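You operate a simulated robot arm through the tools that you are given. There is no shell and no other tool.

Carry out the task below with a simulated robot arm. There is one attempt and no reset: what you move stays moved.

## Task
Stack the green square flask from the drain board on top of the yellow square flask. Take the grey test gauge and put it in the inside of the grey cart. Lift the yellow dyer side tank lid open. The order is free.

The check looks at the end state, three seconds after you hand in, the way a careful person would. Anything else that was tipped, shoved, dropped, spilled or broken makes it a failure. A push-on lid holds only when it is set on centred and level and pressed home; a screw cap is set on level and turned clockwise until tight.

## Robot
A 6-joint arm with a two-finger gripper on a trunk, on a base that moves. Base frame: it is fixed to the floor where the robot stands at the start and does not move with it; the origin is under the middle of the robot, x ahead of it, y to its left, z up. Units: m, degrees, N and s.
With the tool pointing down near the work surface it reaches from about 0.14 to 0.84 m from the robot's upright axis, wherever it stands. Its first joint turns from -166.0 to 166.0 degrees. Places, roughly: grey test gauge [-3, -1.5, 0.75]; inside of the grey cart [-0.9, 1.1, 0.6]; square flask [-2.75, 0.5, 0.75]; yellow dyer side tank lid [-2.5, 3, 1.2]. Payload 1.66 kg.
Tool frame: the origin (TCP) lies between the finger pads and is the grasp point; the fingertips stand 0.016 m ahead of it; z points along the fingers, y is the line along which they close. The gripper opens to 0.111 m; its body begins 0.104 m behind the TCP.
Orientation is that of the tool frame in the base frame, as a unit quaternion [x, y, z, w]. With the fingers straight down and closing along the base's y, the tool's x points along the base's -x, its y along +y and its z along -z.

## Interface
- The arm moves only by the tool play_rows. Its arguments are lists of equal length, an entry for each row: "turn": the turn, a rotation vector about the tool's x, y, z in units of 4 degrees (1.0 is 4 degrees), a list of three; "translation": the shift along the tool's x, y, z in units of 40 mm (1.0 is 40 mm), a list of three; "gripper": the opening, from 0 (shut) to 1 (fully open). In form: {"turn": [[rx, ry, rz], ...], "translation": [[tx, ty, tz], ...], "gripper": [gripper, ...]}. A call has 1 to 20 rows; each row shifts and turns the commanded pose from where the row before left it, along the tool's axes as they then stand. A call with a number of a shift or a turn outside -1 to 1 is refused whole. Rows are played at 5 a second. More than 0.05 m and 8.6 degrees between two rows, or a gripper value outside its range, and nothing of the call is played. A pose out of reach is approached as far as the arm can. The call stops where the force on the tool passes 40 N (or 10 N more than at its start, if that is more) or the arm is blocked; 0.2 s more then pass. The fingers move at their own pace (about 0.1698 m/s each) and stop on an object; they squeeze with about 32 N. The grip force told is the motor's: it shows also when the fingers shut on nothing. Time passes only in rows, and 0.2 s behind the last, so rows that do not move let the fingers close. It gives the time, the measured TCP pose, the force on the tool (base axes), the opening and the grip force at its end, in the units of the frame above (readings bear some noise), with the torque about the TCP (base axes, N m) and any sound that the robot's microphone picked up, and new pictures: "show" is both (left out), scene, wrist or none.
- Cameras (640 x 400 px; columns grow to the right, rows downward): "scene" is now at [0.0513, 0.1815, 1.4894]; the picture's right is [-0.19, -0.98, 0.00], its down [-0.59, 0.11, -0.80] and it looks along [0.78, -0.15, -0.60] (base axes); focal length 266 px, centre (320, 200). "wrist" rides on the gripper at [0.07, 0.014, -0.143] in the tool frame; the picture's right is [-0.19, 0.98, 0.00], its down [-0.87, -0.17, -0.47] and it looks along [-0.46, -0.09, 0.88] (tool axes); focal length 230 px, centre (320, 200). There is no depth. A picture from a camera that has moved, and an enlarged one, comes with that camera's place and axes in the base frame and with its lens. The place of the scene camera against the robot may be out by one fixed shift of up to 0.025 m in any direction.
- lift_body(by): moves the trunk up (or, below 0, down) by that many m; the arm and the scene camera ride with it, the base frame stays. It gives what a move gives, with no picture.
- base_move(legs): drives the robot by 1 to 6 legs, each [ahead, left, turn to the left] in m, m and degrees, along the robot's own axes; the way and the turn of a leg run together, so that a leg with both is an arc; at most 1.5 m and 180 degrees a leg. The arm and the cameras ride along, it lands a little off, and it stops where it bumps. It gives what a move gives, and a new picture of the scene camera.
- turn_head(pan, tilt): turns the head with the scene camera to pan (to the left, within 120 degrees either way) and tilt (down, from -29 to 69), counted from straight ahead of the robot. It gives what a move gives, and a new picture of the scene camera.
- inspect(camera, box): a new picture of the part [left, top, right, bottom] of that camera's present view, enlarged. The clock stands still meanwhile.
- finish_job(): hands the job in; it is judged then, once.

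Nothing tells you exact positions but the pictures and the camera data. Unless the task says otherwise, let go and move clear before handing in.

The tools are called after "Call:" as a command line: name --argument value ..., lists and objects as JSON in quotes. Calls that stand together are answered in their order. play_rows: Moves the arm, as the interface text tells. Its arguments: {"type":"object","properties":{"turn":{"type":"array","items":{"type":"array","items":{"type":"number"}}},"translation":{"type":"array","items":{"type":"array","items":{"type":"number"}}},"gripper":{"type":"array","items":{"type":"number"}},"show":{"type":"string","enum":["both","scene","wrist","none"]}},"required":["turn","translation","gripper"]} The other tools are called the same way: lift_body (by) moves the trunk up or down; base_move (legs) drives the base; turn_head (pan, tilt) turns the head that bears the scene camera; inspect (camera, box) takes an enlarged picture of a part of a camera's view; finish_job () hands the job in.

At the start:

```text
t: 0.0
position: [0.4382, -0.0872, 1.1081]
ee_rot: [-0.001, 1.0, 0.0, 0.0]
contact_force: [-0.6, -0.9, 0.4]
wrist_torque: [0.0, -0.03, 0.0]
grip_width: 0.1109
gripper_force: 0.0
trunk travel left (down, up): [-0.075, 0.515]
robot x, y, heading: [0.0031, -0.0002, -0.1]
head pan, tilt (commanded): [-10.7, 37.2]
```

scene: 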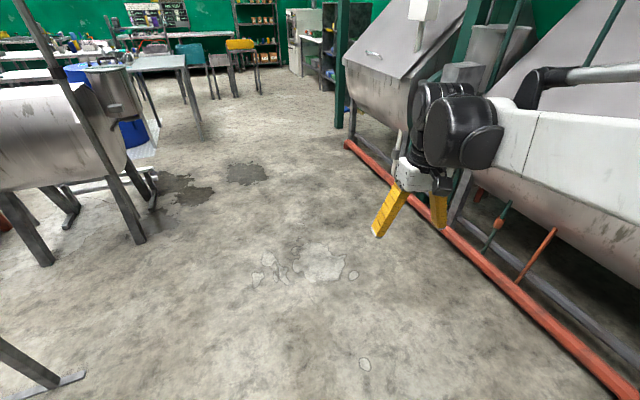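
wrist: 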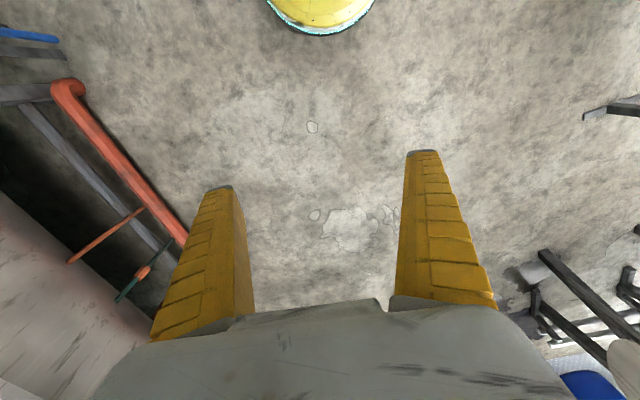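

I see a workshop/dye lab with machines ahead; the task places are mostly behind the robot (negative x). I will look around with the head first.

Call:
turn_head --pan 60 --tilt 25

Call:
turn_head --pan 120 --tilt 25

Call:
turn_head --pan -120 --tilt 25

```text
t: 1.4
position: [0.4382, -0.088, 1.1081]
ee_rot: [-0.001, 1.0, 0.001, 0.0]
contact_force: [0.5, -0.6, -1.0]
wrist_torque: [0.0, 0.0, 0.01]
grip_width: 0.1111
gripper_force: 0.0
trunk travel left (down, up): [-0.075, 0.515]
robot x, y, heading: [0.0002, 0.0005, -0.0]
head pan, tilt (commanded): [60.0, 25.0]
camera scene: at [0.0121, 0.2774, 1.5084], right [0.87, -0.5, 0.0], down [-0.21, -0.37, -0.91], along [0.45, 0.78, -0.42], focal length 266 px, centre (320, 200)
```

scene: 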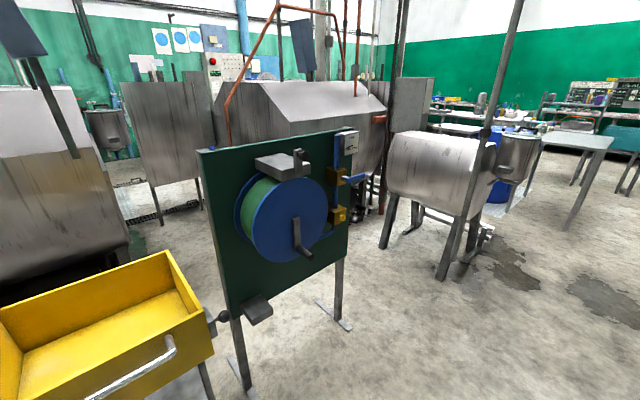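

```text
t: 2.7
position: [0.4393, -0.0874, 1.1077]
ee_rot: [0.0, 1.0, 0.0, 0.0]
contact_force: [0.3, 0.2, -0.1]
wrist_torque: [0.0, -0.01, 0.03]
grip_width: 0.1112
gripper_force: 0.0
trunk travel left (down, up): [-0.075, 0.515]
robot x, y, heading: [-0.0032, -0.001, 0.2]
head pan, tilt (commanded): [120.0, 25.0]
camera scene: at [-0.08, 0.2774, 1.5084], right [0.87, 0.5, 0.0], down [0.21, -0.37, -0.91], along [-0.45, 0.79, -0.42], focal length 266 px, centre (320, 200)
```

scene: 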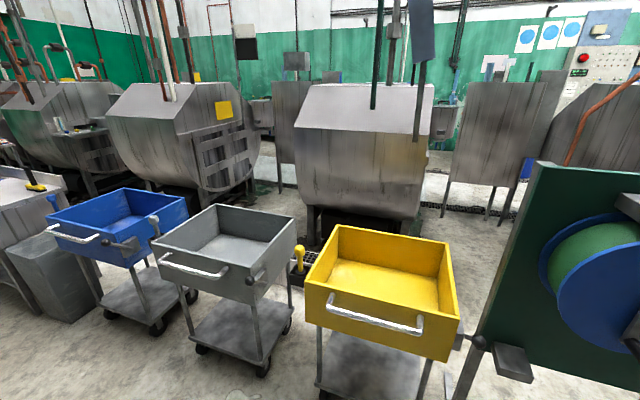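

```text
t: 6.1
position: [0.4373, -0.0887, 1.108]
ee_rot: [0.001, 1.0, 0.0, -0.001]
contact_force: [0.3, 0.1, 0.6]
wrist_torque: [0.03, -0.03, 0.0]
grip_width: 0.111
gripper_force: 0.2
trunk travel left (down, up): [-0.075, 0.515]
robot x, y, heading: [-0.0024, 0.0006, 0.2]
head pan, tilt (commanded): [-120.0, 25.0]
camera scene: at [-0.08, 0.1178, 1.5084], right [-0.87, 0.5, 0.0], down [0.21, 0.37, -0.91], along [-0.45, -0.79, -0.42], focal length 266 px, centre (320, 200)
```

scene: 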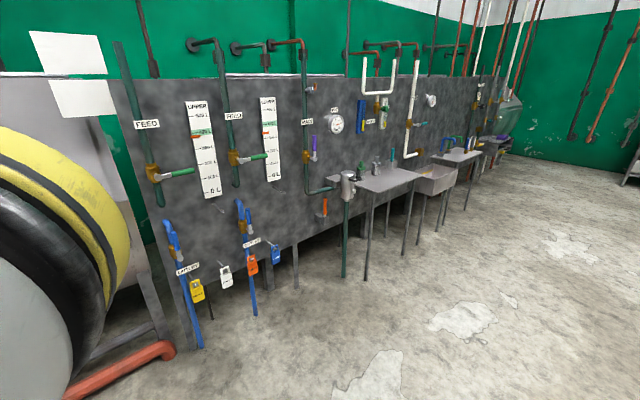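

The carts (blue, grey, yellow) stand to the left-rear, and a panel with sinks runs along the right-rear. I'll look at the remaining directions by turning the base around on the spot.

Call:
base_move --legs '[[0, 0, 180]]'

Call:
turn_head --pan 0 --tilt 20

Call:
turn_head --pan 40 --tilt 20

Call:
turn_head --pan -40 --tilt 20

```text
t: 13.8
position: [-0.4362, 0.0998, 1.108]
ee_rot: [1.0, -0.013, -0.001, 0.0]
contact_force: [-0.3, -0.2, -0.2]
wrist_torque: [-0.01, 0.03, -0.01]
grip_width: 0.111
gripper_force: 0.0
trunk travel left (down, up): [-0.075, 0.515]
robot x, y, heading: [0.0001, 0.0012, 178.4]
head pan, tilt (commanded): [-120.0, 25.0]
camera scene: at [0.049, -0.1044, 1.5084], right [0.85, -0.52, 0.0], down [-0.22, -0.36, -0.91], along [0.47, 0.77, -0.42], focal length 266 px, centre (320, 200)
```

scene: 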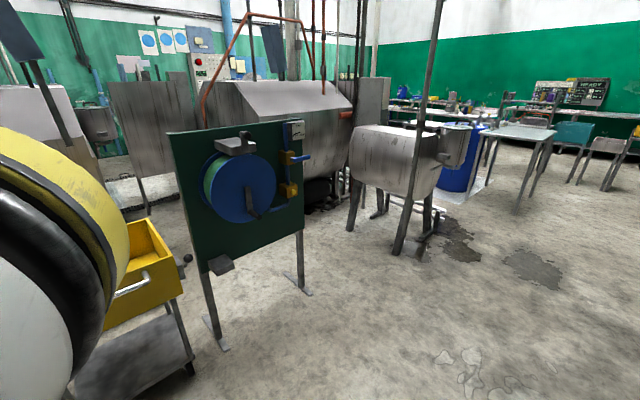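

```text
t: 15.8
position: [-0.4355, 0.1002, 1.1081]
ee_rot: [1.0, -0.014, 0.0, 0.001]
contact_force: [0.9, 0.0, 0.3]
wrist_torque: [0.0, -0.02, 0.01]
grip_width: 0.1109
gripper_force: 0.0
trunk travel left (down, up): [-0.075, 0.515]
robot x, y, heading: [-0.0011, -0.0013, 178.5]
head pan, tilt (commanded): [0.0, 20.0]
camera scene: at [-0.0923, -0.1803, 1.5165], right [0.03, 1.0, 0.0], down [0.34, -0.01, -0.94], along [-0.94, 0.03, -0.34], focal length 266 px, centre (320, 200)
```

scene: 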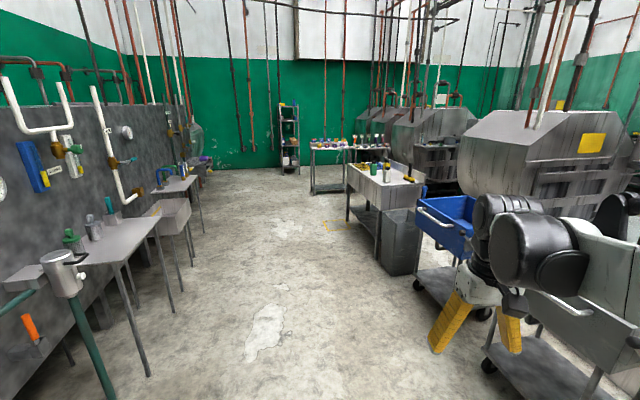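

```text
t: 16.9
position: [-0.4353, 0.1002, 1.1079]
ee_rot: [1.0, -0.014, 0.0, 0.001]
contact_force: [0.0, 0.4, -0.1]
wrist_torque: [0.0, 0.0, -0.03]
grip_width: 0.1109
gripper_force: 0.1
trunk travel left (down, up): [-0.075, 0.515]
robot x, y, heading: [0.0032, -0.0002, 178.4]
head pan, tilt (commanded): [40.0, 20.0]
camera scene: at [-0.0723, -0.2407, 1.5165], right [-0.62, 0.78, 0.0], down [0.27, 0.21, -0.94], along [-0.74, -0.58, -0.34], focal length 266 px, centre (320, 200)
```

scene: 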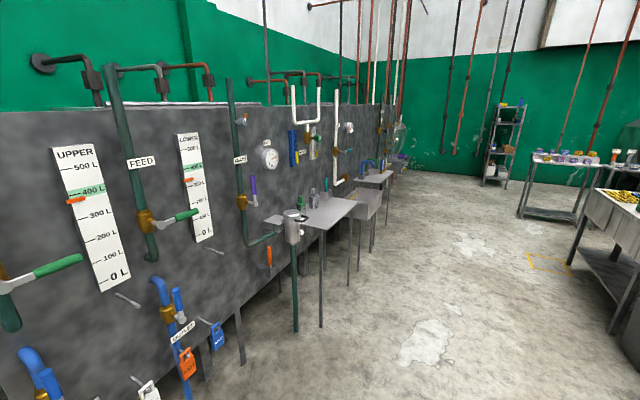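

```text
t: 18.4
position: [-0.4359, 0.1004, 1.1084]
ee_rot: [1.0, -0.014, 0.0, -0.001]
contact_force: [0.1, 0.0, 0.2]
wrist_torque: [0.0, -0.01, -0.02]
grip_width: 0.1108
gripper_force: 0.1
trunk travel left (down, up): [-0.075, 0.515]
robot x, y, heading: [-0.0037, 0.0016, 178.4]
head pan, tilt (commanded): [-40.0, 20.0]
camera scene: at [-0.069, -0.1211, 1.5165], right [0.66, 0.75, 0.0], down [0.26, -0.23, -0.94], along [-0.7, 0.62, -0.34], focal length 266 px, centre (320, 200)
```

scene: 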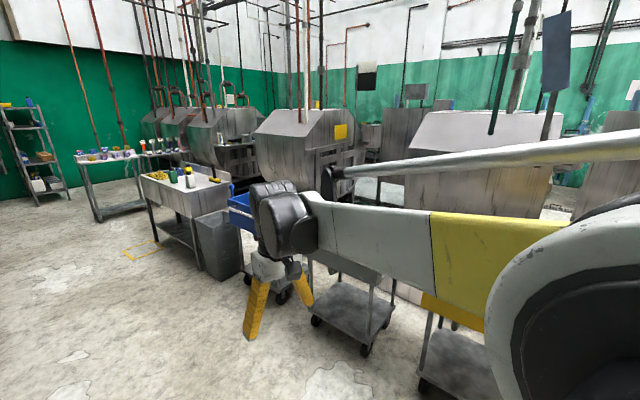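

The grey test gauge should be on a ledge along the left panel, the flask bench is ahead-right, and the dyers are at the far right. I'll zoom in on them.

Call:
inspect --camera "scene" --box '[60, 120, 260, 245]'

Call:
inspect --camera "scene" --box '[180, 80, 400, 217]'

Call:
turn_head --pan 30 --tilt 15

Call:
inspect --camera "scene" --box '[220, 100, 420, 225]'

```text
3.20 times, centred on (160, 182) of scene
camera zoom: at [-0.069, -0.1211, 1.5165], right [0.66, 0.75, 0.0], down [0.26, -0.23, -0.94], along [-0.7, 0.62, -0.34], focal length 852 px, centre (832, 256)
```

zoom: 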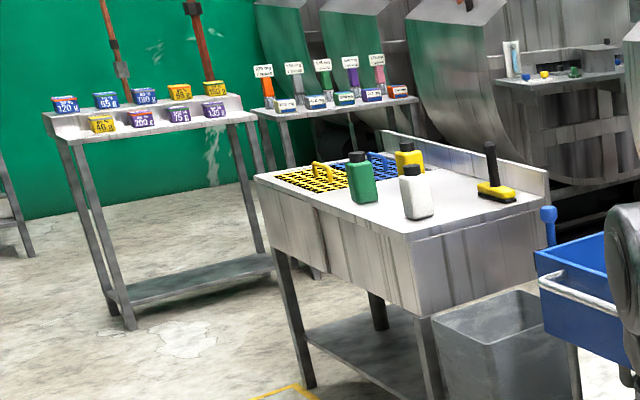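

```text
2.91 times, centred on (290, 148) of scene
camera zoom: at [-0.069, -0.1211, 1.5165], right [0.66, 0.75, 0.0], down [0.26, -0.23, -0.94], along [-0.7, 0.62, -0.34], focal length 775 px, centre (407, 350)
```

zoom: 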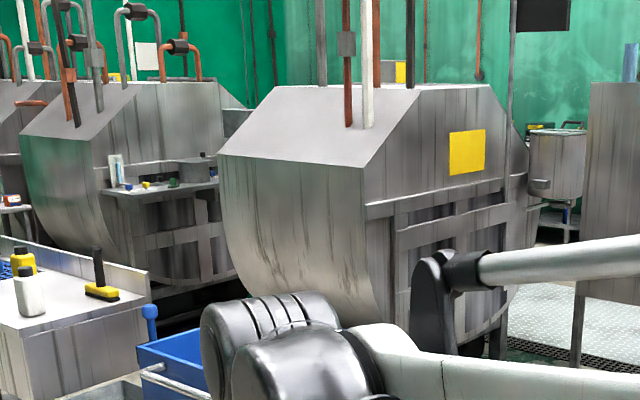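

```text
t: 19.8
position: [-0.4357, 0.0998, 1.1087]
ee_rot: [1.0, -0.014, 0.001, 0.0]
contact_force: [0.6, 0.2, 0.0]
wrist_torque: [-0.01, -0.03, -0.02]
grip_width: 0.1107
gripper_force: 0.0
trunk travel left (down, up): [-0.075, 0.515]
robot x, y, heading: [-0.0005, 0.0022, 178.6]
head pan, tilt (commanded): [30.0, 15.0]
camera scene: at [-0.0814, -0.2273, 1.5246], right [-0.48, 0.88, 0.0], down [0.23, 0.12, -0.97], along [-0.85, -0.46, -0.26], focal length 266 px, centre (320, 200)
```

scene: 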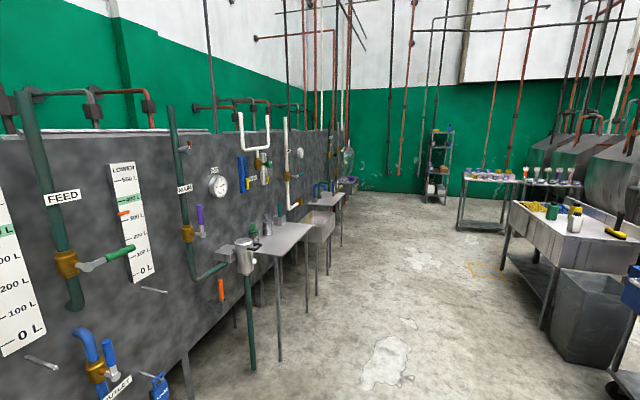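

```text
3.20 times, centred on (320, 162) of scene
camera zoom: at [-0.0814, -0.2273, 1.5246], right [-0.48, 0.88, 0.0], down [0.23, 0.12, -0.97], along [-0.85, -0.46, -0.26], focal length 852 px, centre (320, 320)
```

zoom: 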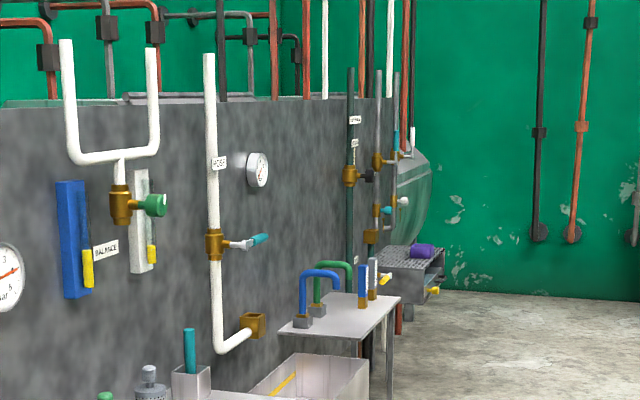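

The gauge table looks to be at about (-3, -1.5), with blue/green gooseneck items and upright blue/grey pieces. The flasks stand on a sink bench at (-2.75, 0.5), and the side tank near (-2.5, 3) is a grey cylinder behind the yellow-signed dyer. I'll drive up the aisle towards the gauge.

Call:
base_move --legs '[[1.4, 0.35, 0]]'

Call:
turn_head --pan 40 --tilt 25

```text
t: 27.0
position: [-1.8449, -0.2218, 1.1092]
ee_rot: [1.0, -0.011, 0.0, 0.0]
contact_force: [0.1, -0.1, -0.7]
wrist_torque: [-0.01, 0.03, -0.03]
grip_width: 0.1107
gripper_force: 0.1
trunk travel left (down, up): [-0.075, 0.515]
robot x, y, heading: [-1.4047, -0.3191, 178.7]
head pan, tilt (commanded): [30.0, 15.0]
camera scene: at [-1.4887, -0.5456, 1.5246], right [-0.48, 0.88, 0.0], down [0.23, 0.12, -0.97], along [-0.85, -0.47, -0.26], focal length 266 px, centre (320, 200)
```

scene: 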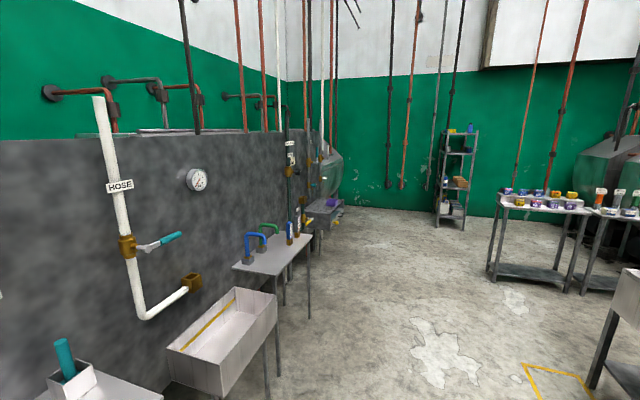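

```text
t: 27.7
position: [-1.8459, -0.2208, 1.1087]
ee_rot: [1.0, -0.011, 0.001, 0.0]
contact_force: [-0.8, -0.2, -0.7]
wrist_torque: [0.0, 0.01, 0.03]
grip_width: 0.1109
gripper_force: 0.1
trunk travel left (down, up): [-0.075, 0.515]
robot x, y, heading: [-1.4097, -0.3196, 178.8]
head pan, tilt (commanded): [40.0, 25.0]
camera scene: at [-1.4785, -0.5582, 1.5085], right [-0.63, 0.78, 0.0], down [0.33, 0.26, -0.91], along [-0.71, -0.57, -0.42], focal length 266 px, centre (320, 200)
```

scene: 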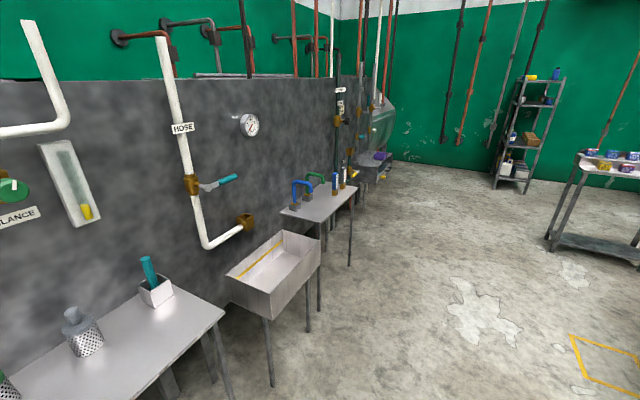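

Call:
inspect --camera "scene" --box '[260, 140, 400, 228]'

Call:
turn_head --pan -30 --tilt 25

Call:
inspect --camera "scene" --box '[200, 100, 440, 250]'

```text
4.55 times, centred on (330, 184) of scene
camera zoom: at [-1.4785, -0.5582, 1.5085], right [-0.63, 0.78, 0.0], down [0.33, 0.26, -0.91], along [-0.71, -0.57, -0.42], focal length 1211 px, centre (274, 273)
```

zoom: 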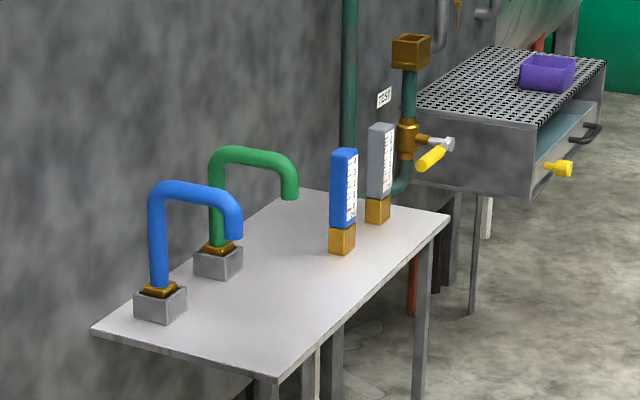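

```text
t: 29.1
position: [-1.8456, -0.2207, 1.1093]
ee_rot: [1.0, -0.01, 0.001, 0.0]
contact_force: [-0.1, 0.1, -0.2]
wrist_torque: [0.0, -0.02, -0.02]
grip_width: 0.111
gripper_force: 0.0
trunk travel left (down, up): [-0.075, 0.515]
robot x, y, heading: [-1.4083, -0.3187, 178.8]
head pan, tilt (commanded): [-30.0, 25.0]
camera scene: at [-1.4856, -0.4529, 1.5084], right [0.52, 0.86, 0.0], down [0.36, -0.22, -0.91], along [-0.78, 0.47, -0.42], focal length 266 px, centre (320, 200)
```

scene: 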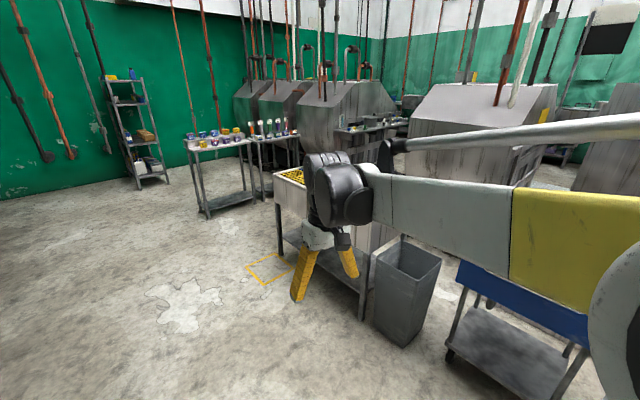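

```text
2.67 times, centred on (320, 175) of scene
camera zoom: at [-1.4856, -0.4529, 1.5084], right [0.52, 0.86, 0.0], down [0.36, -0.22, -0.91], along [-0.78, 0.47, -0.42], focal length 710 px, centre (320, 267)
```

zoom: 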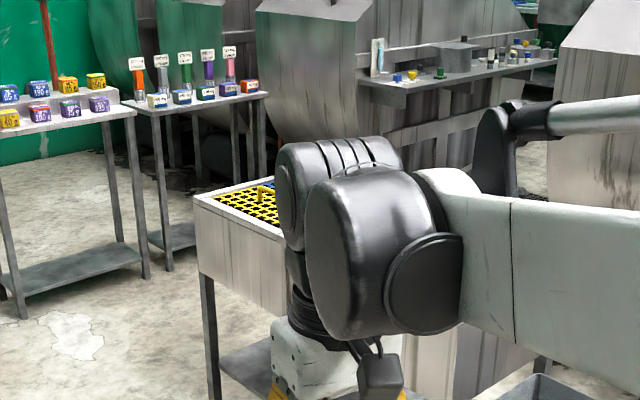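

The grey test gauge is an upright grey block with a brass foot on the small table at about (-3.0, -1.56), with a blue twin beside it at about (-2.87, -1.54). I'll drive alongside it and turn to face the table.

Call:
base_move --legs '[[1.5, 0.25, 0], [0, 0, 91]]'

Call:
turn_head --pan 0 --tilt 35

```text
refused: leg 1 is longer than a leg can be; nothing moved
```

```text
t: 30.1
position: [-1.8452, -0.22, 1.1082]
ee_rot: [1.0, -0.011, 0.0, 0.0]
contact_force: [0.4, 0.3, 0.6]
wrist_torque: [-0.03, 0.02, 0.01]
grip_width: 0.1108
gripper_force: 0.0
trunk travel left (down, up): [-0.075, 0.515]
robot x, y, heading: [-1.4094, -0.318, 178.9]
head pan, tilt (commanded): [0.0, 35.0]
camera scene: at [-1.4948, -0.4986, 1.4927], right [0.02, 1.0, 0.0], down [0.57, -0.01, -0.82], along [-0.82, 0.02, -0.57], focal length 266 px, centre (320, 200)
```

scene: 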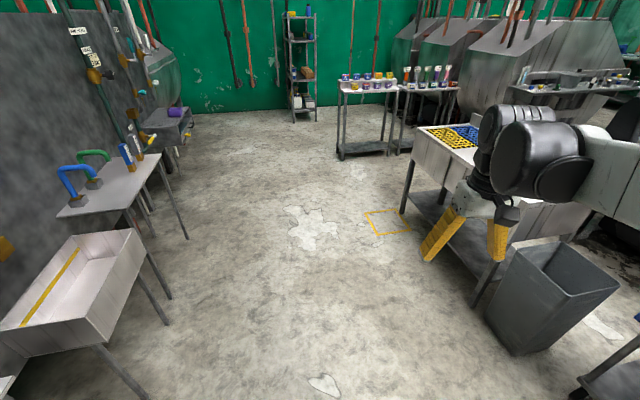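

The aisle is clear. I'll drive in shorter legs.

Call:
base_move --legs '[[1.45, 0.25, 0], [0, 0, 91]]'

```text
t: 41.3
position: [-2.9672, -0.9767, 1.1097]
ee_rot: [0.71, 0.704, 0.0, 0.0]
contact_force: [-0.1, 0.6, -0.9]
wrist_torque: [0.02, 0.0, 0.0]
grip_width: 0.1109
gripper_force: 0.1
trunk travel left (down, up): [-0.075, 0.515]
robot x, y, heading: [-2.8763, -0.5422, -90.4]
head pan, tilt (commanded): [0.0, 35.0]
camera scene: at [-2.7011, -0.6004, 1.4927], right [-1.0, 0.01, 0.0], down [0.0, 0.57, -0.82], along [-0.01, -0.82, -0.57], focal length 266 px, centre (320, 200)
```

scene: 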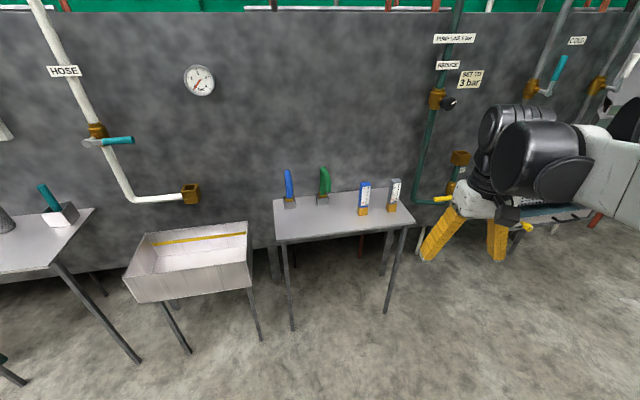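

I now face the table; both gauges stand on its right end. I'll zoom in to measure.

Call:
inspect --camera "scene" --box '[330, 150, 450, 225]'

Call:
inspect --camera "wrist" --box '[0, 0, 640, 400]'

```text
5.33 times, centred on (390, 188) of scene
camera zoom: at [-2.7011, -0.6004, 1.4927], right [-1.0, 0.01, 0.0], down [0.0, 0.57, -0.82], along [-0.01, -0.82, -0.57], focal length 1420 px, centre (-53, 267)
```

zoom: 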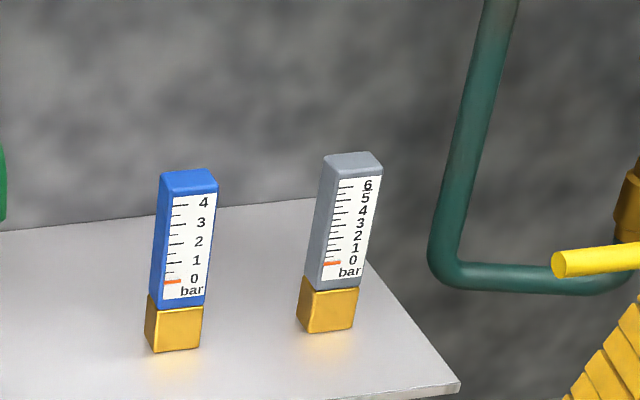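

```text
1.00 times, centred on (320, 200) of wrist (not enlarged: the box is as wide or as high as the picture)
camera zoom: at [-2.9535, -0.907, 1.252], right [0.98, -0.2, 0.0], down [-0.17, -0.86, 0.47], along [-0.09, -0.46, -0.88], focal length 230 px, centre (320, 200)
```

zoom: 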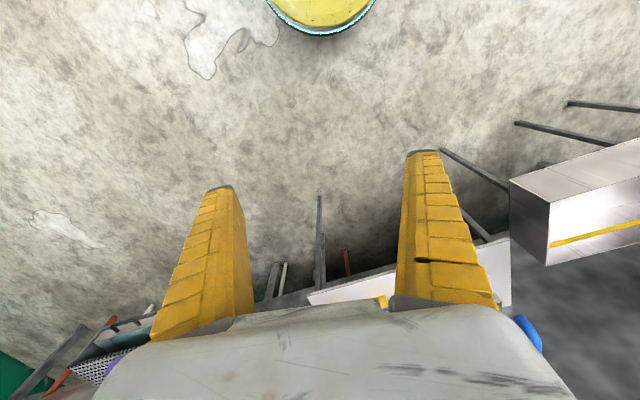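

The grey gauge stands near (-3.04, -1.58), on a table top at about z = 0.75, roughly 0.18 tall. I'll move closer and line up the arm.

Call:
base_move --legs '[[0.4, -0.075, 0]]'

Call:
inspect --camera "wrist" --box '[0, 0, 640, 400]'

Call:
inspect --camera "scene" --box '[280, 160, 520, 310]'

```text
t: 43.8
position: [-3.043, -1.3737, 1.1084]
ee_rot: [0.709, 0.706, 0.001, 0.0]
contact_force: [0.1, 0.0, 0.5]
wrist_torque: [0.0, 0.02, 0.01]
grip_width: 0.111
gripper_force: 0.1
trunk travel left (down, up): [-0.075, 0.515]
robot x, y, heading: [-2.9528, -0.9382, -90.5]
head pan, tilt (commanded): [0.0, 35.0]
camera scene: at [-2.7783, -0.9968, 1.4926], right [-1.0, 0.0, 0.0], down [0.0, 0.57, -0.82], along [0.0, -0.82, -0.57], focal length 266 px, centre (320, 200)
```

scene: 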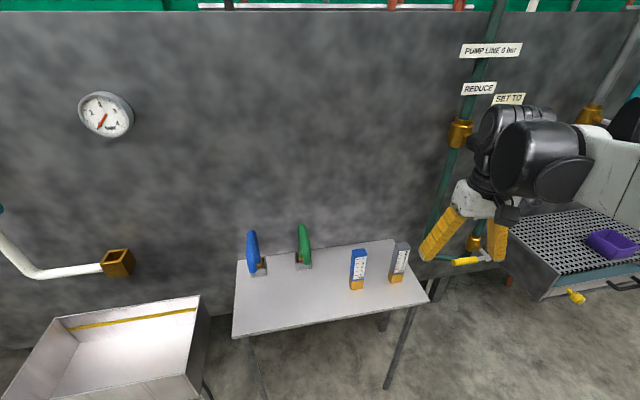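

```text
1.00 times, centred on (320, 200) of wrist (not enlarged: the box is as wide or as high as the picture)
camera zoom: at [-3.0298, -1.3041, 1.2519], right [0.98, -0.19, 0.0], down [-0.17, -0.87, 0.47], along [-0.09, -0.46, -0.88], focal length 230 px, centre (320, 200)
```

zoom: 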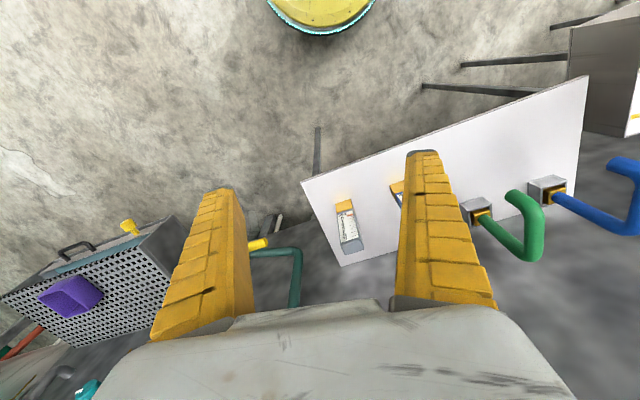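

```text
2.67 times, centred on (400, 235) of scene
camera zoom: at [-2.7783, -0.9968, 1.4926], right [-1.0, 0.0, 0.0], down [0.0, 0.57, -0.82], along [0.0, -0.82, -0.57], focal length 710 px, centre (107, 107)
```

zoom: 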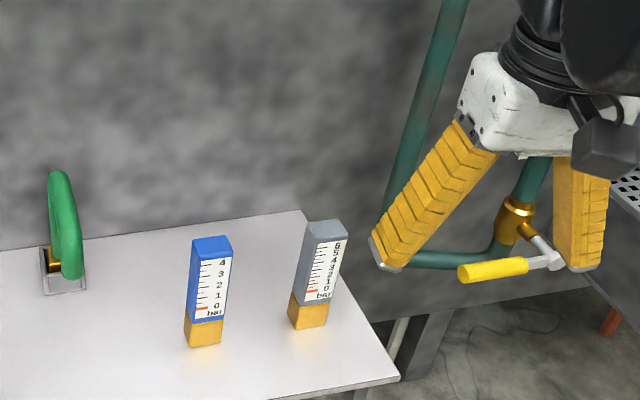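

Call:
inspect --camera "wrist" --box '[300, 170, 428, 250]'

Call:
inspect --camera "scene" --box '[340, 230, 436, 290]'

```text
5.00 times, centred on (364, 210) of wrist
camera zoom: at [-3.0298, -1.3041, 1.2519], right [0.98, -0.19, 0.0], down [-0.17, -0.87, 0.47], along [-0.09, -0.46, -0.88], focal length 1150 px, centre (100, 150)
```

zoom: 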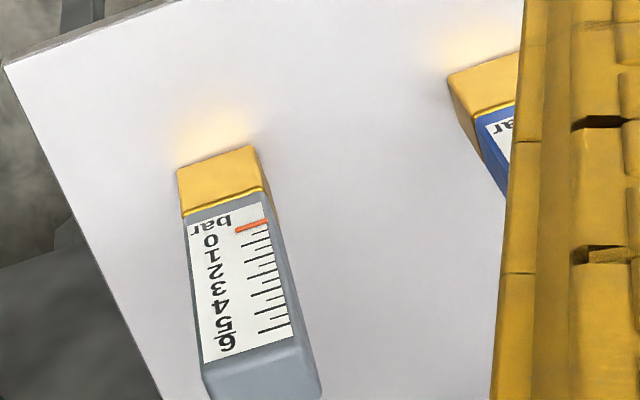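

```text
6.67 times, centred on (388, 260) of scene
camera zoom: at [-2.7783, -0.9968, 1.4926], right [-1.0, 0.0, 0.0], down [0.0, 0.57, -0.82], along [0.0, -0.82, -0.57], focal length 1776 px, centre (-133, -200)
```

zoom: 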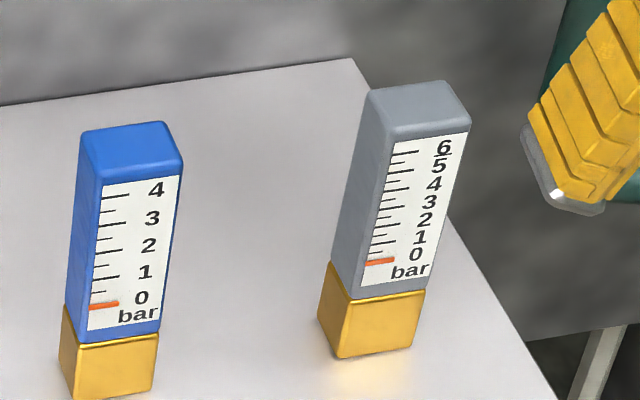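

The gauge is turned about 10.5° with its table: front edge centre about (-3.026, -1.583), 0.039 × 0.026 m and 0.15 tall (top z ≈ 0.90). I'll turn the tool to match and hover above it.

Call:
play_rows --turn '[[0, 0, -0.9], [0, 0, -0.9], [0, 0, -0.89], [0, 0, 0], [0, 0, 0], [0, 0, 0], [0, 0, 0], [0, 0, 0], [0, 0, 0], [0, 0, 0]]' --translation '[[0, 0, 0], [0, 0, 0], [0, 0, 0], [-0.924, -0.09, 0.327], [-0.924, -0.09, 0.327], [-0.924, -0.09, 0.327], [-0.924, -0.09, 0.327], [-0.924, -0.09, 0.327], [-0.924, -0.09, 0.327], [0, 0, 0]]' --gripper '[0.7, 0.7, 0.7, 0.7, 0.7, 0.7, 0.7, 0.7, 0.7, 0.7]'

Call:
inspect --camera "wrist" --box '[200, 100, 440, 250]'

```text
t: 46.0
position: [-3.0242, -1.5974, 1.0297]
ee_rot: [0.639, 0.769, 0.0, 0.0]
contact_force: [0.1, -0.4, 0.6]
wrist_torque: [-0.03, 0.01, 0.05]
grip_width: 0.0793
gripper_force: 1.5
trunk travel left (down, up): [-0.075, 0.515]
robot x, y, heading: [-2.9547, -0.9331, -90.2]
head pan, tilt (commanded): [0.0, 35.0]
camera scene: at [-2.7782, -0.9967, 1.4927], right [-1.0, 0.0, 0.0], down [0.0, 0.57, -0.82], along [0.0, -0.82, -0.57], focal length 266 px, centre (320, 200)
camera wrist: at [-3.0237, -1.5259, 1.1733], right [1.0, -0.01, 0.0], down [-0.01, -0.88, 0.47], along [0.0, -0.47, -0.88], focal length 230 px, centre (320, 200)
```

scene: 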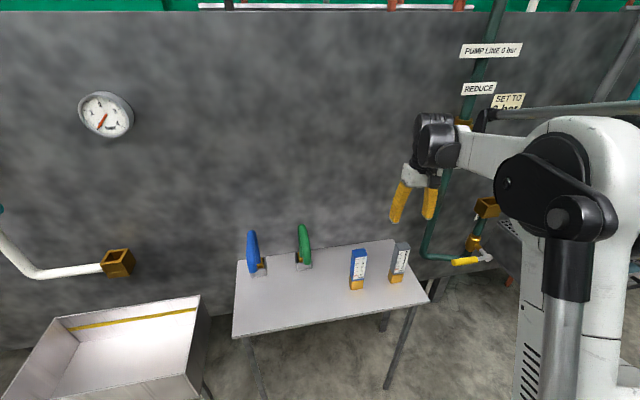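
wrist: 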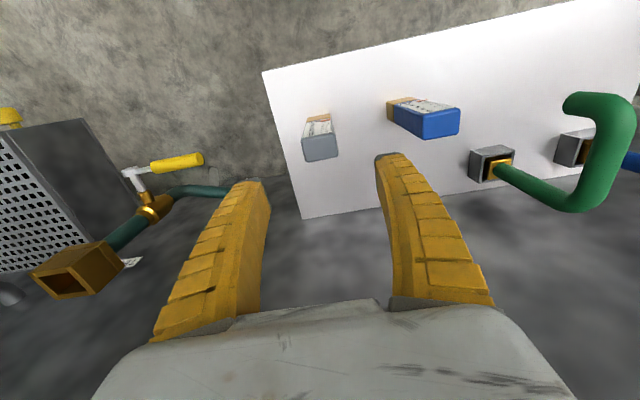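

```text
2.67 times, centred on (320, 175) of wrist
camera zoom: at [-3.0237, -1.5259, 1.1733], right [1.0, -0.01, 0.0], down [-0.01, -0.88, 0.47], along [0.0, -0.47, -0.88], focal length 614 px, centre (320, 267)
```

zoom: 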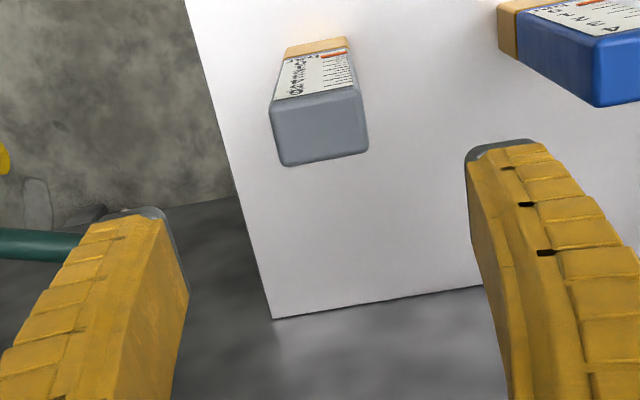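

The gauge top's centre computes to (-3.023, -1.600), right under the TCP. I'll descend to z ≈ 0.845 and close the fingers.

Call:
play_rows --turn '[[0, 0, 0], [0, 0, 0], [0, 0, 0], [0, 0, 0], [0, 0, 0], [0, 0, 0]]' --translation '[[-0.075, 0.02, 0.77], [0, 0, 0.77], [0, 0, 0.77], [0, 0, 0.77], [0, 0, 0.77], [0, 0, 0.77]]' --gripper '[0.7, 0.7, 0.7, 0.7, 0.7, 0.7]'

Call:
inspect --camera "scene" --box '[340, 170, 484, 260]'

```text
t: 47.4
position: [-3.0227, -1.599, 0.8444]
ee_rot: [0.638, 0.77, 0.001, 0.001]
contact_force: [0.5, 0.2, -0.3]
wrist_torque: [-0.02, -0.01, 0.01]
grip_width: 0.079
gripper_force: 0.8
trunk travel left (down, up): [-0.075, 0.515]
robot x, y, heading: [-2.9544, -0.9345, -90.3]
head pan, tilt (commanded): [0.0, 35.0]
camera scene: at [-2.7782, -0.9966, 1.4926], right [-1.0, 0.0, 0.0], down [0.0, 0.57, -0.82], along [0.0, -0.82, -0.57], focal length 266 px, centre (320, 200)
camera wrist: at [-3.0228, -1.5275, 0.9879], right [1.0, -0.01, 0.0], down [-0.01, -0.88, 0.47], along [0.0, -0.47, -0.88], focal length 230 px, centre (320, 200)
```

scene: 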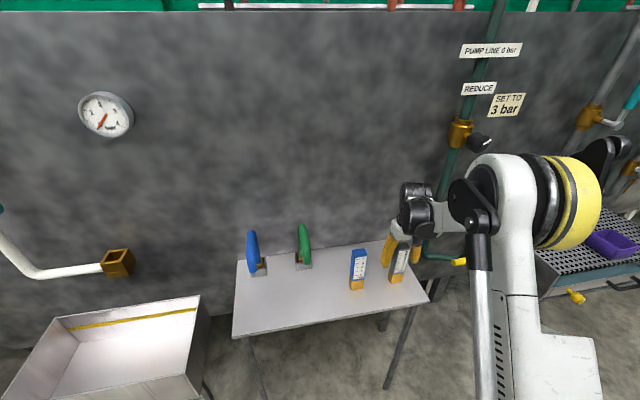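
wrist: 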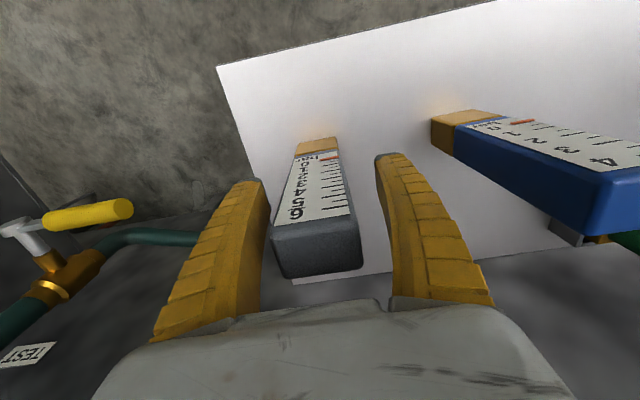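

```text
4.44 times, centred on (412, 215) of scene
camera zoom: at [-2.7782, -0.9966, 1.4926], right [-1.0, 0.0, 0.0], down [0.0, 0.57, -0.82], along [0.0, -0.82, -0.57], focal length 1184 px, centre (-89, 133)
```

zoom: 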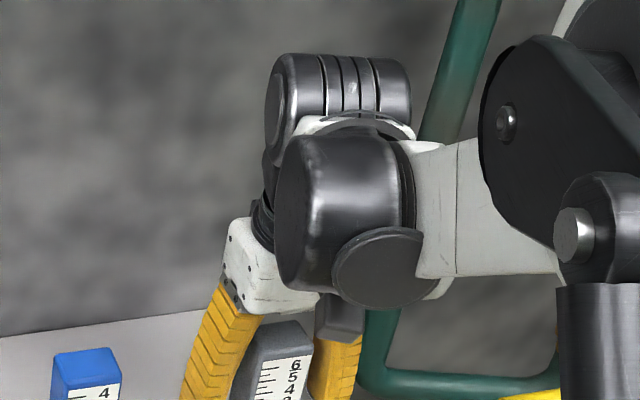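

The gauge sits between the fingers. I'll close on it.

Call:
play_rows --turn '[[0, 0, 0], [0, 0, 0], [0, 0, 0], [0, 0, 0]]' --translation '[[0, 0, 0], [0, 0, 0], [0, 0, 0], [0, 0, 0]]' --gripper '[0.4, 0.2, 0.2, 0.2]' --show "wrist"

```text
t: 48.4
position: [-3.024, -1.5974, 0.8452]
ee_rot: [0.639, 0.769, -0.001, 0.001]
contact_force: [-2.5, -5.2, 11.5]
wrist_torque: [-0.28, 0.07, -0.03]
grip_width: 0.0379
gripper_force: 31.9
trunk travel left (down, up): [-0.075, 0.515]
robot x, y, heading: [-2.9544, -0.9332, -90.1]
head pan, tilt (commanded): [0.0, 35.0]
camera wrist: at [-3.023, -1.5271, 0.9887], right [1.0, -0.01, 0.0], down [-0.01, -0.88, 0.47], along [0.0, -0.47, -0.88], focal length 230 px, centre (320, 200)
```

wrist: 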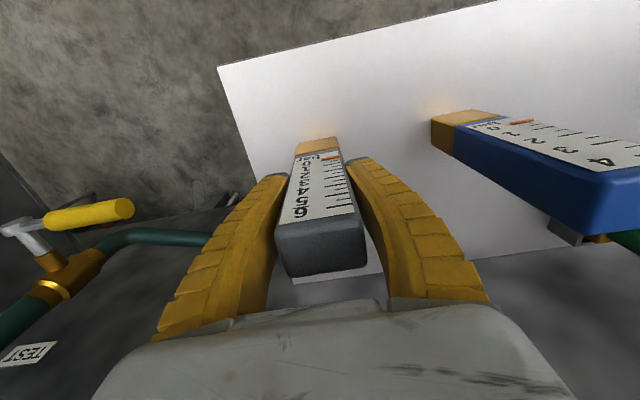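

Gripped at 38 mm. I'll lift straight up.

Call:
play_rows --turn '[[0, 0, 0], [0, 0, 0], [0, 0, 0], [0, 0, 0], [0, 0, 0], [0, 0, 0], [0, 0, 0], [0, 0, 0]]' --translation '[[0, 0, -0.3], [0, 0, -0.6], [0, 0, -0.8], [0, 0, -0.9], [0, 0, -0.9], [0, 0, -0.9], [0, 0, -0.9], [0, 0, 0]]' --gripper '[0.2, 0.2, 0.2, 0.2, 0.2, 0.2, 0.2, 0.2]'

```text
t: 50.2
position: [-3.0224, -1.5983, 1.0561]
ee_rot: [0.639, 0.769, -0.001, 0.0]
contact_force: [-0.6, -0.3, -2.1]
wrist_torque: [-0.02, 0.01, 0.0]
grip_width: 0.0366
gripper_force: 31.8
trunk travel left (down, up): [-0.075, 0.515]
robot x, y, heading: [-2.9535, -0.9317, -90.1]
head pan, tilt (commanded): [0.0, 35.0]
camera scene: at [-2.7782, -0.9966, 1.4926], right [-1.0, 0.0, 0.0], down [0.0, 0.57, -0.82], along [0.0, -0.82, -0.57], focal length 266 px, centre (320, 200)
camera wrist: at [-3.0221, -1.5269, 1.2004], right [1.0, -0.01, 0.0], down [-0.01, -0.88, 0.47], along [0.0, -0.47, -0.88], focal length 230 px, centre (320, 200)
```

scene: 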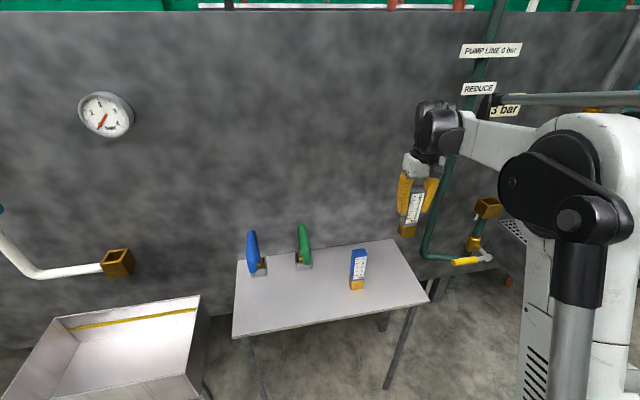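
wrist: 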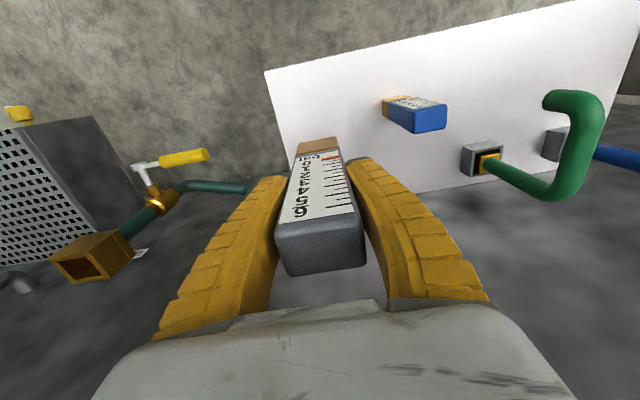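

The gauge is in hand. I'll pull the arm back over the base, then drive to the front of the grey cart.

Call:
play_rows --turn '[[0, 0, 0], [0, 0, 0], [0, 0, 0], [0, 0, 0], [0, 0, 0.9], [0, 0, 0.9], [0, 0, 0.89]]' --translation '[[0.9, 0, 0], [0.9, 0, 0], [0.9, 0, 0], [0.9, 0, 0], [0.9, 0, 0], [0.9, 0, 0], [0, 0, 0]]' --gripper '[0.2, 0.2, 0.2, 0.2, 0.2, 0.2, 0.2]' --show "none"

Call:
base_move --legs '[[-0.45, 0, 0], [0, 0, 90], [1.4, 0, 0]]'

Call:
turn_head --pan 60 --tilt 25

```text
t: 51.8
position: [-3.0602, -1.3861, 1.057]
ee_rot: [0.709, 0.706, 0.0, 0.0]
contact_force: [-0.2, 0.2, -3.0]
wrist_torque: [0.02, 0.01, 0.0]
grip_width: 0.0368
gripper_force: 32.0
trunk travel left (down, up): [-0.075, 0.515]
robot x, y, heading: [-2.9524, -0.9343, -90.3]
head pan, tilt (commanded): [0.0, 35.0]
```

```text
t: 64.9
position: [-1.1069, -0.6155, 1.0564]
ee_rot: [0.006, 1.0, 0.001, 0.0]
contact_force: [0.8, -0.9, -2.2]
wrist_torque: [0.0, 0.01, 0.03]
grip_width: 0.0367
gripper_force: 32.0
trunk travel left (down, up): [-0.075, 0.515]
robot x, y, heading: [-1.5531, -0.5032, -0.5]
head pan, tilt (commanded): [0.0, 35.0]
camera scene: at [-1.4994, -0.3079, 1.4926], right [-0.01, -1.0, 0.0], down [-0.57, 0.01, -0.82], along [0.82, -0.01, -0.57], focal length 266 px, centre (320, 200)
```

scene: 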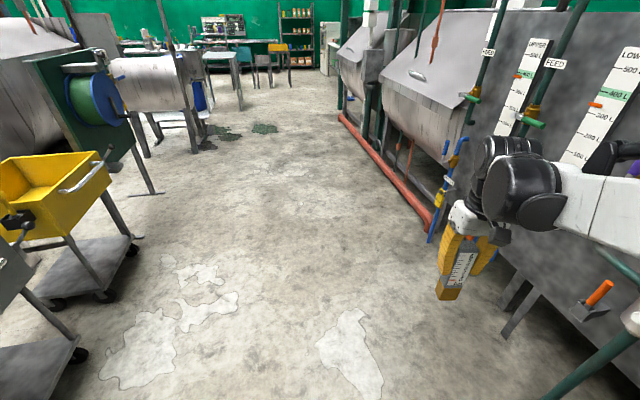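

```text
t: 66.2
position: [-1.1076, -0.6159, 1.0581]
ee_rot: [0.007, 1.0, 0.0, 0.0]
contact_force: [0.2, 0.1, -2.8]
wrist_torque: [-0.02, 0.0, 0.01]
grip_width: 0.0369
gripper_force: 31.8
trunk travel left (down, up): [-0.075, 0.515]
robot x, y, heading: [-1.5544, -0.5037, -0.8]
head pan, tilt (commanded): [60.0, 25.0]
camera scene: at [-1.5403, -0.2275, 1.5084], right [0.86, -0.51, 0.0], down [-0.22, -0.36, -0.91], along [0.46, 0.78, -0.42], focal length 266 px, centre (320, 200)
```

scene: 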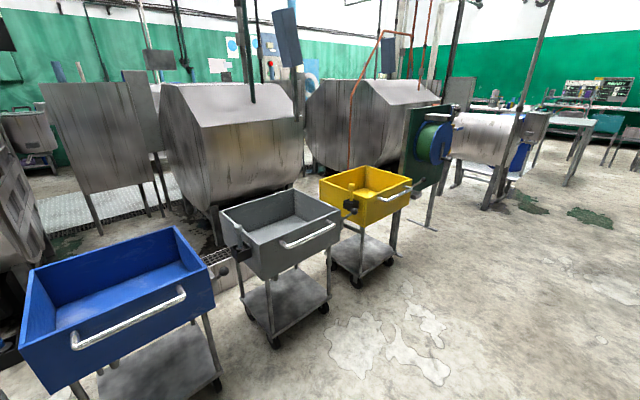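

The grey cart tray spans roughly x -1.3…-0.75, y 0.87…1.34. I'll drive in front of it and face it.

Call:
base_move --legs '[[0.52, 0, 0], [0, 0, 90.8], [0.7, 0, 0]]'

Call:
turn_head --pan -10 --tilt 45

Call:
inspect --camera "wrist" --box '[0, 0, 640, 400]'

```text
t: 76.5
position: [-0.9252, 0.6337, 1.0559]
ee_rot: [-0.704, 0.711, 0.0, 0.0]
contact_force: [0.8, 0.4, -1.8]
wrist_torque: [-0.04, -0.03, -0.01]
grip_width: 0.0364
gripper_force: 32.1
trunk travel left (down, up): [-0.075, 0.515]
robot x, y, heading: [-1.0326, 0.1882, 89.5]
head pan, tilt (commanded): [60.0, 25.0]
camera scene: at [-1.3164, 0.221, 1.5084], right [0.51, 0.86, 0.0], down [0.36, -0.21, -0.91], along [-0.78, 0.46, -0.42], focal length 266 px, centre (320, 200)
```

scene: 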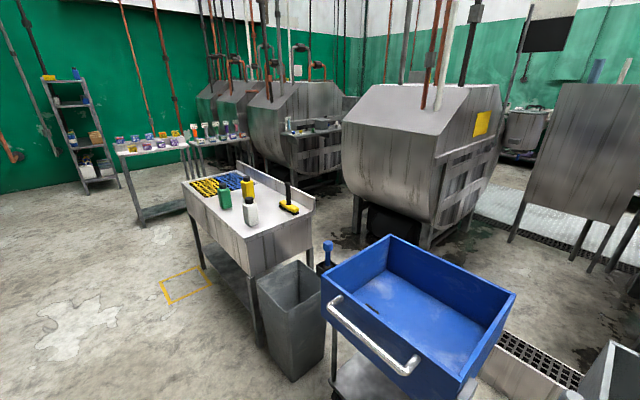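

```text
t: 77.9
position: [-0.9246, 0.6349, 1.0568]
ee_rot: [-0.704, 0.71, 0.0, 0.0]
contact_force: [0.0, 0.0, -2.0]
wrist_torque: [-0.05, 0.04, -0.01]
grip_width: 0.0365
gripper_force: 31.9
trunk travel left (down, up): [-0.075, 0.515]
robot x, y, heading: [-1.0328, 0.1854, 89.4]
head pan, tilt (commanded): [-10.0, 45.0]
camera scene: at [-1.2223, 0.2541, 1.4778], right [0.98, -0.18, 0.0], down [-0.13, -0.7, -0.71], along [0.13, 0.7, -0.71], focal length 266 px, centre (320, 200)
```

scene: 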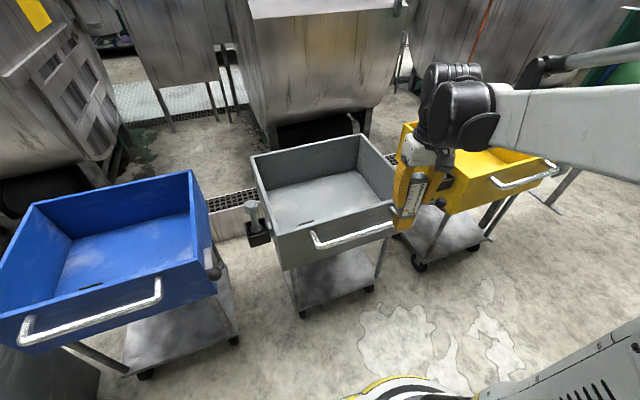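

```text
1.00 times, centred on (320, 200) of wrist (not enlarged: the box is as wide or as high as the picture)
camera zoom: at [-0.9389, 0.5651, 1.2004], right [-0.98, 0.2, 0.0], down [0.17, 0.86, 0.47], along [0.09, 0.46, -0.88], focal length 230 px, centre (320, 200)
```

zoom: 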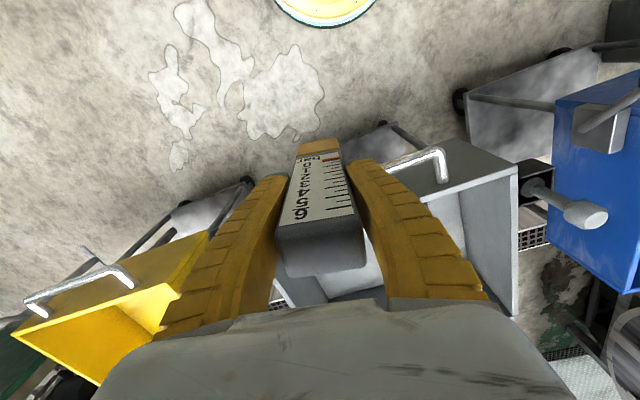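

Call:
inspect --camera "wrist" --box '[360, 90, 600, 240]'

Call:
inspect --camera "scene" --box '[230, 110, 440, 241]'

```text
2.67 times, centred on (480, 165) of wrist
camera zoom: at [-0.9389, 0.5651, 1.2004], right [-0.98, 0.2, 0.0], down [0.17, 0.86, 0.47], along [0.09, 0.46, -0.88], focal length 614 px, centre (-107, 293)
```

zoom: 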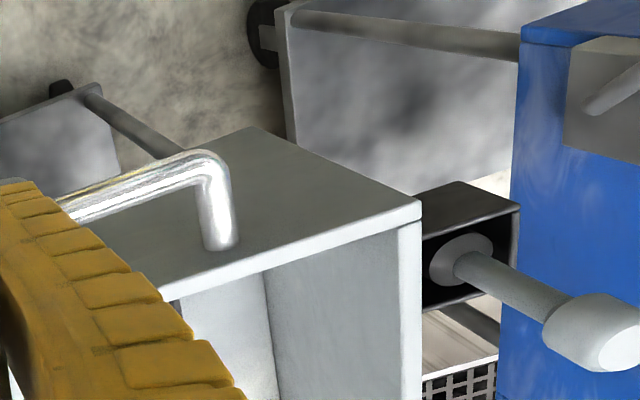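

```text
3.05 times, centred on (335, 176) of scene
camera zoom: at [-1.2223, 0.2541, 1.4778], right [0.98, -0.18, 0.0], down [-0.13, -0.7, -0.71], along [0.13, 0.7, -0.71], focal length 812 px, centre (274, 275)
```

zoom: 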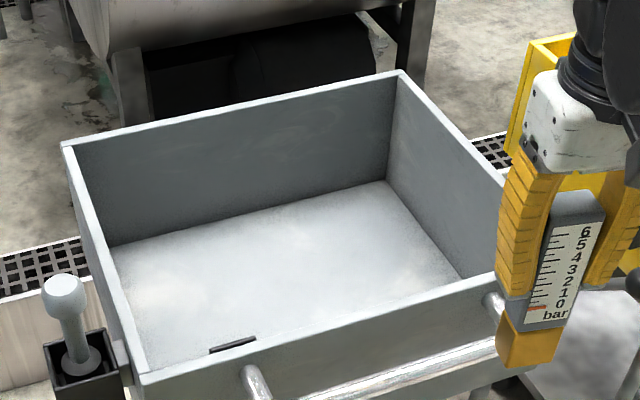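

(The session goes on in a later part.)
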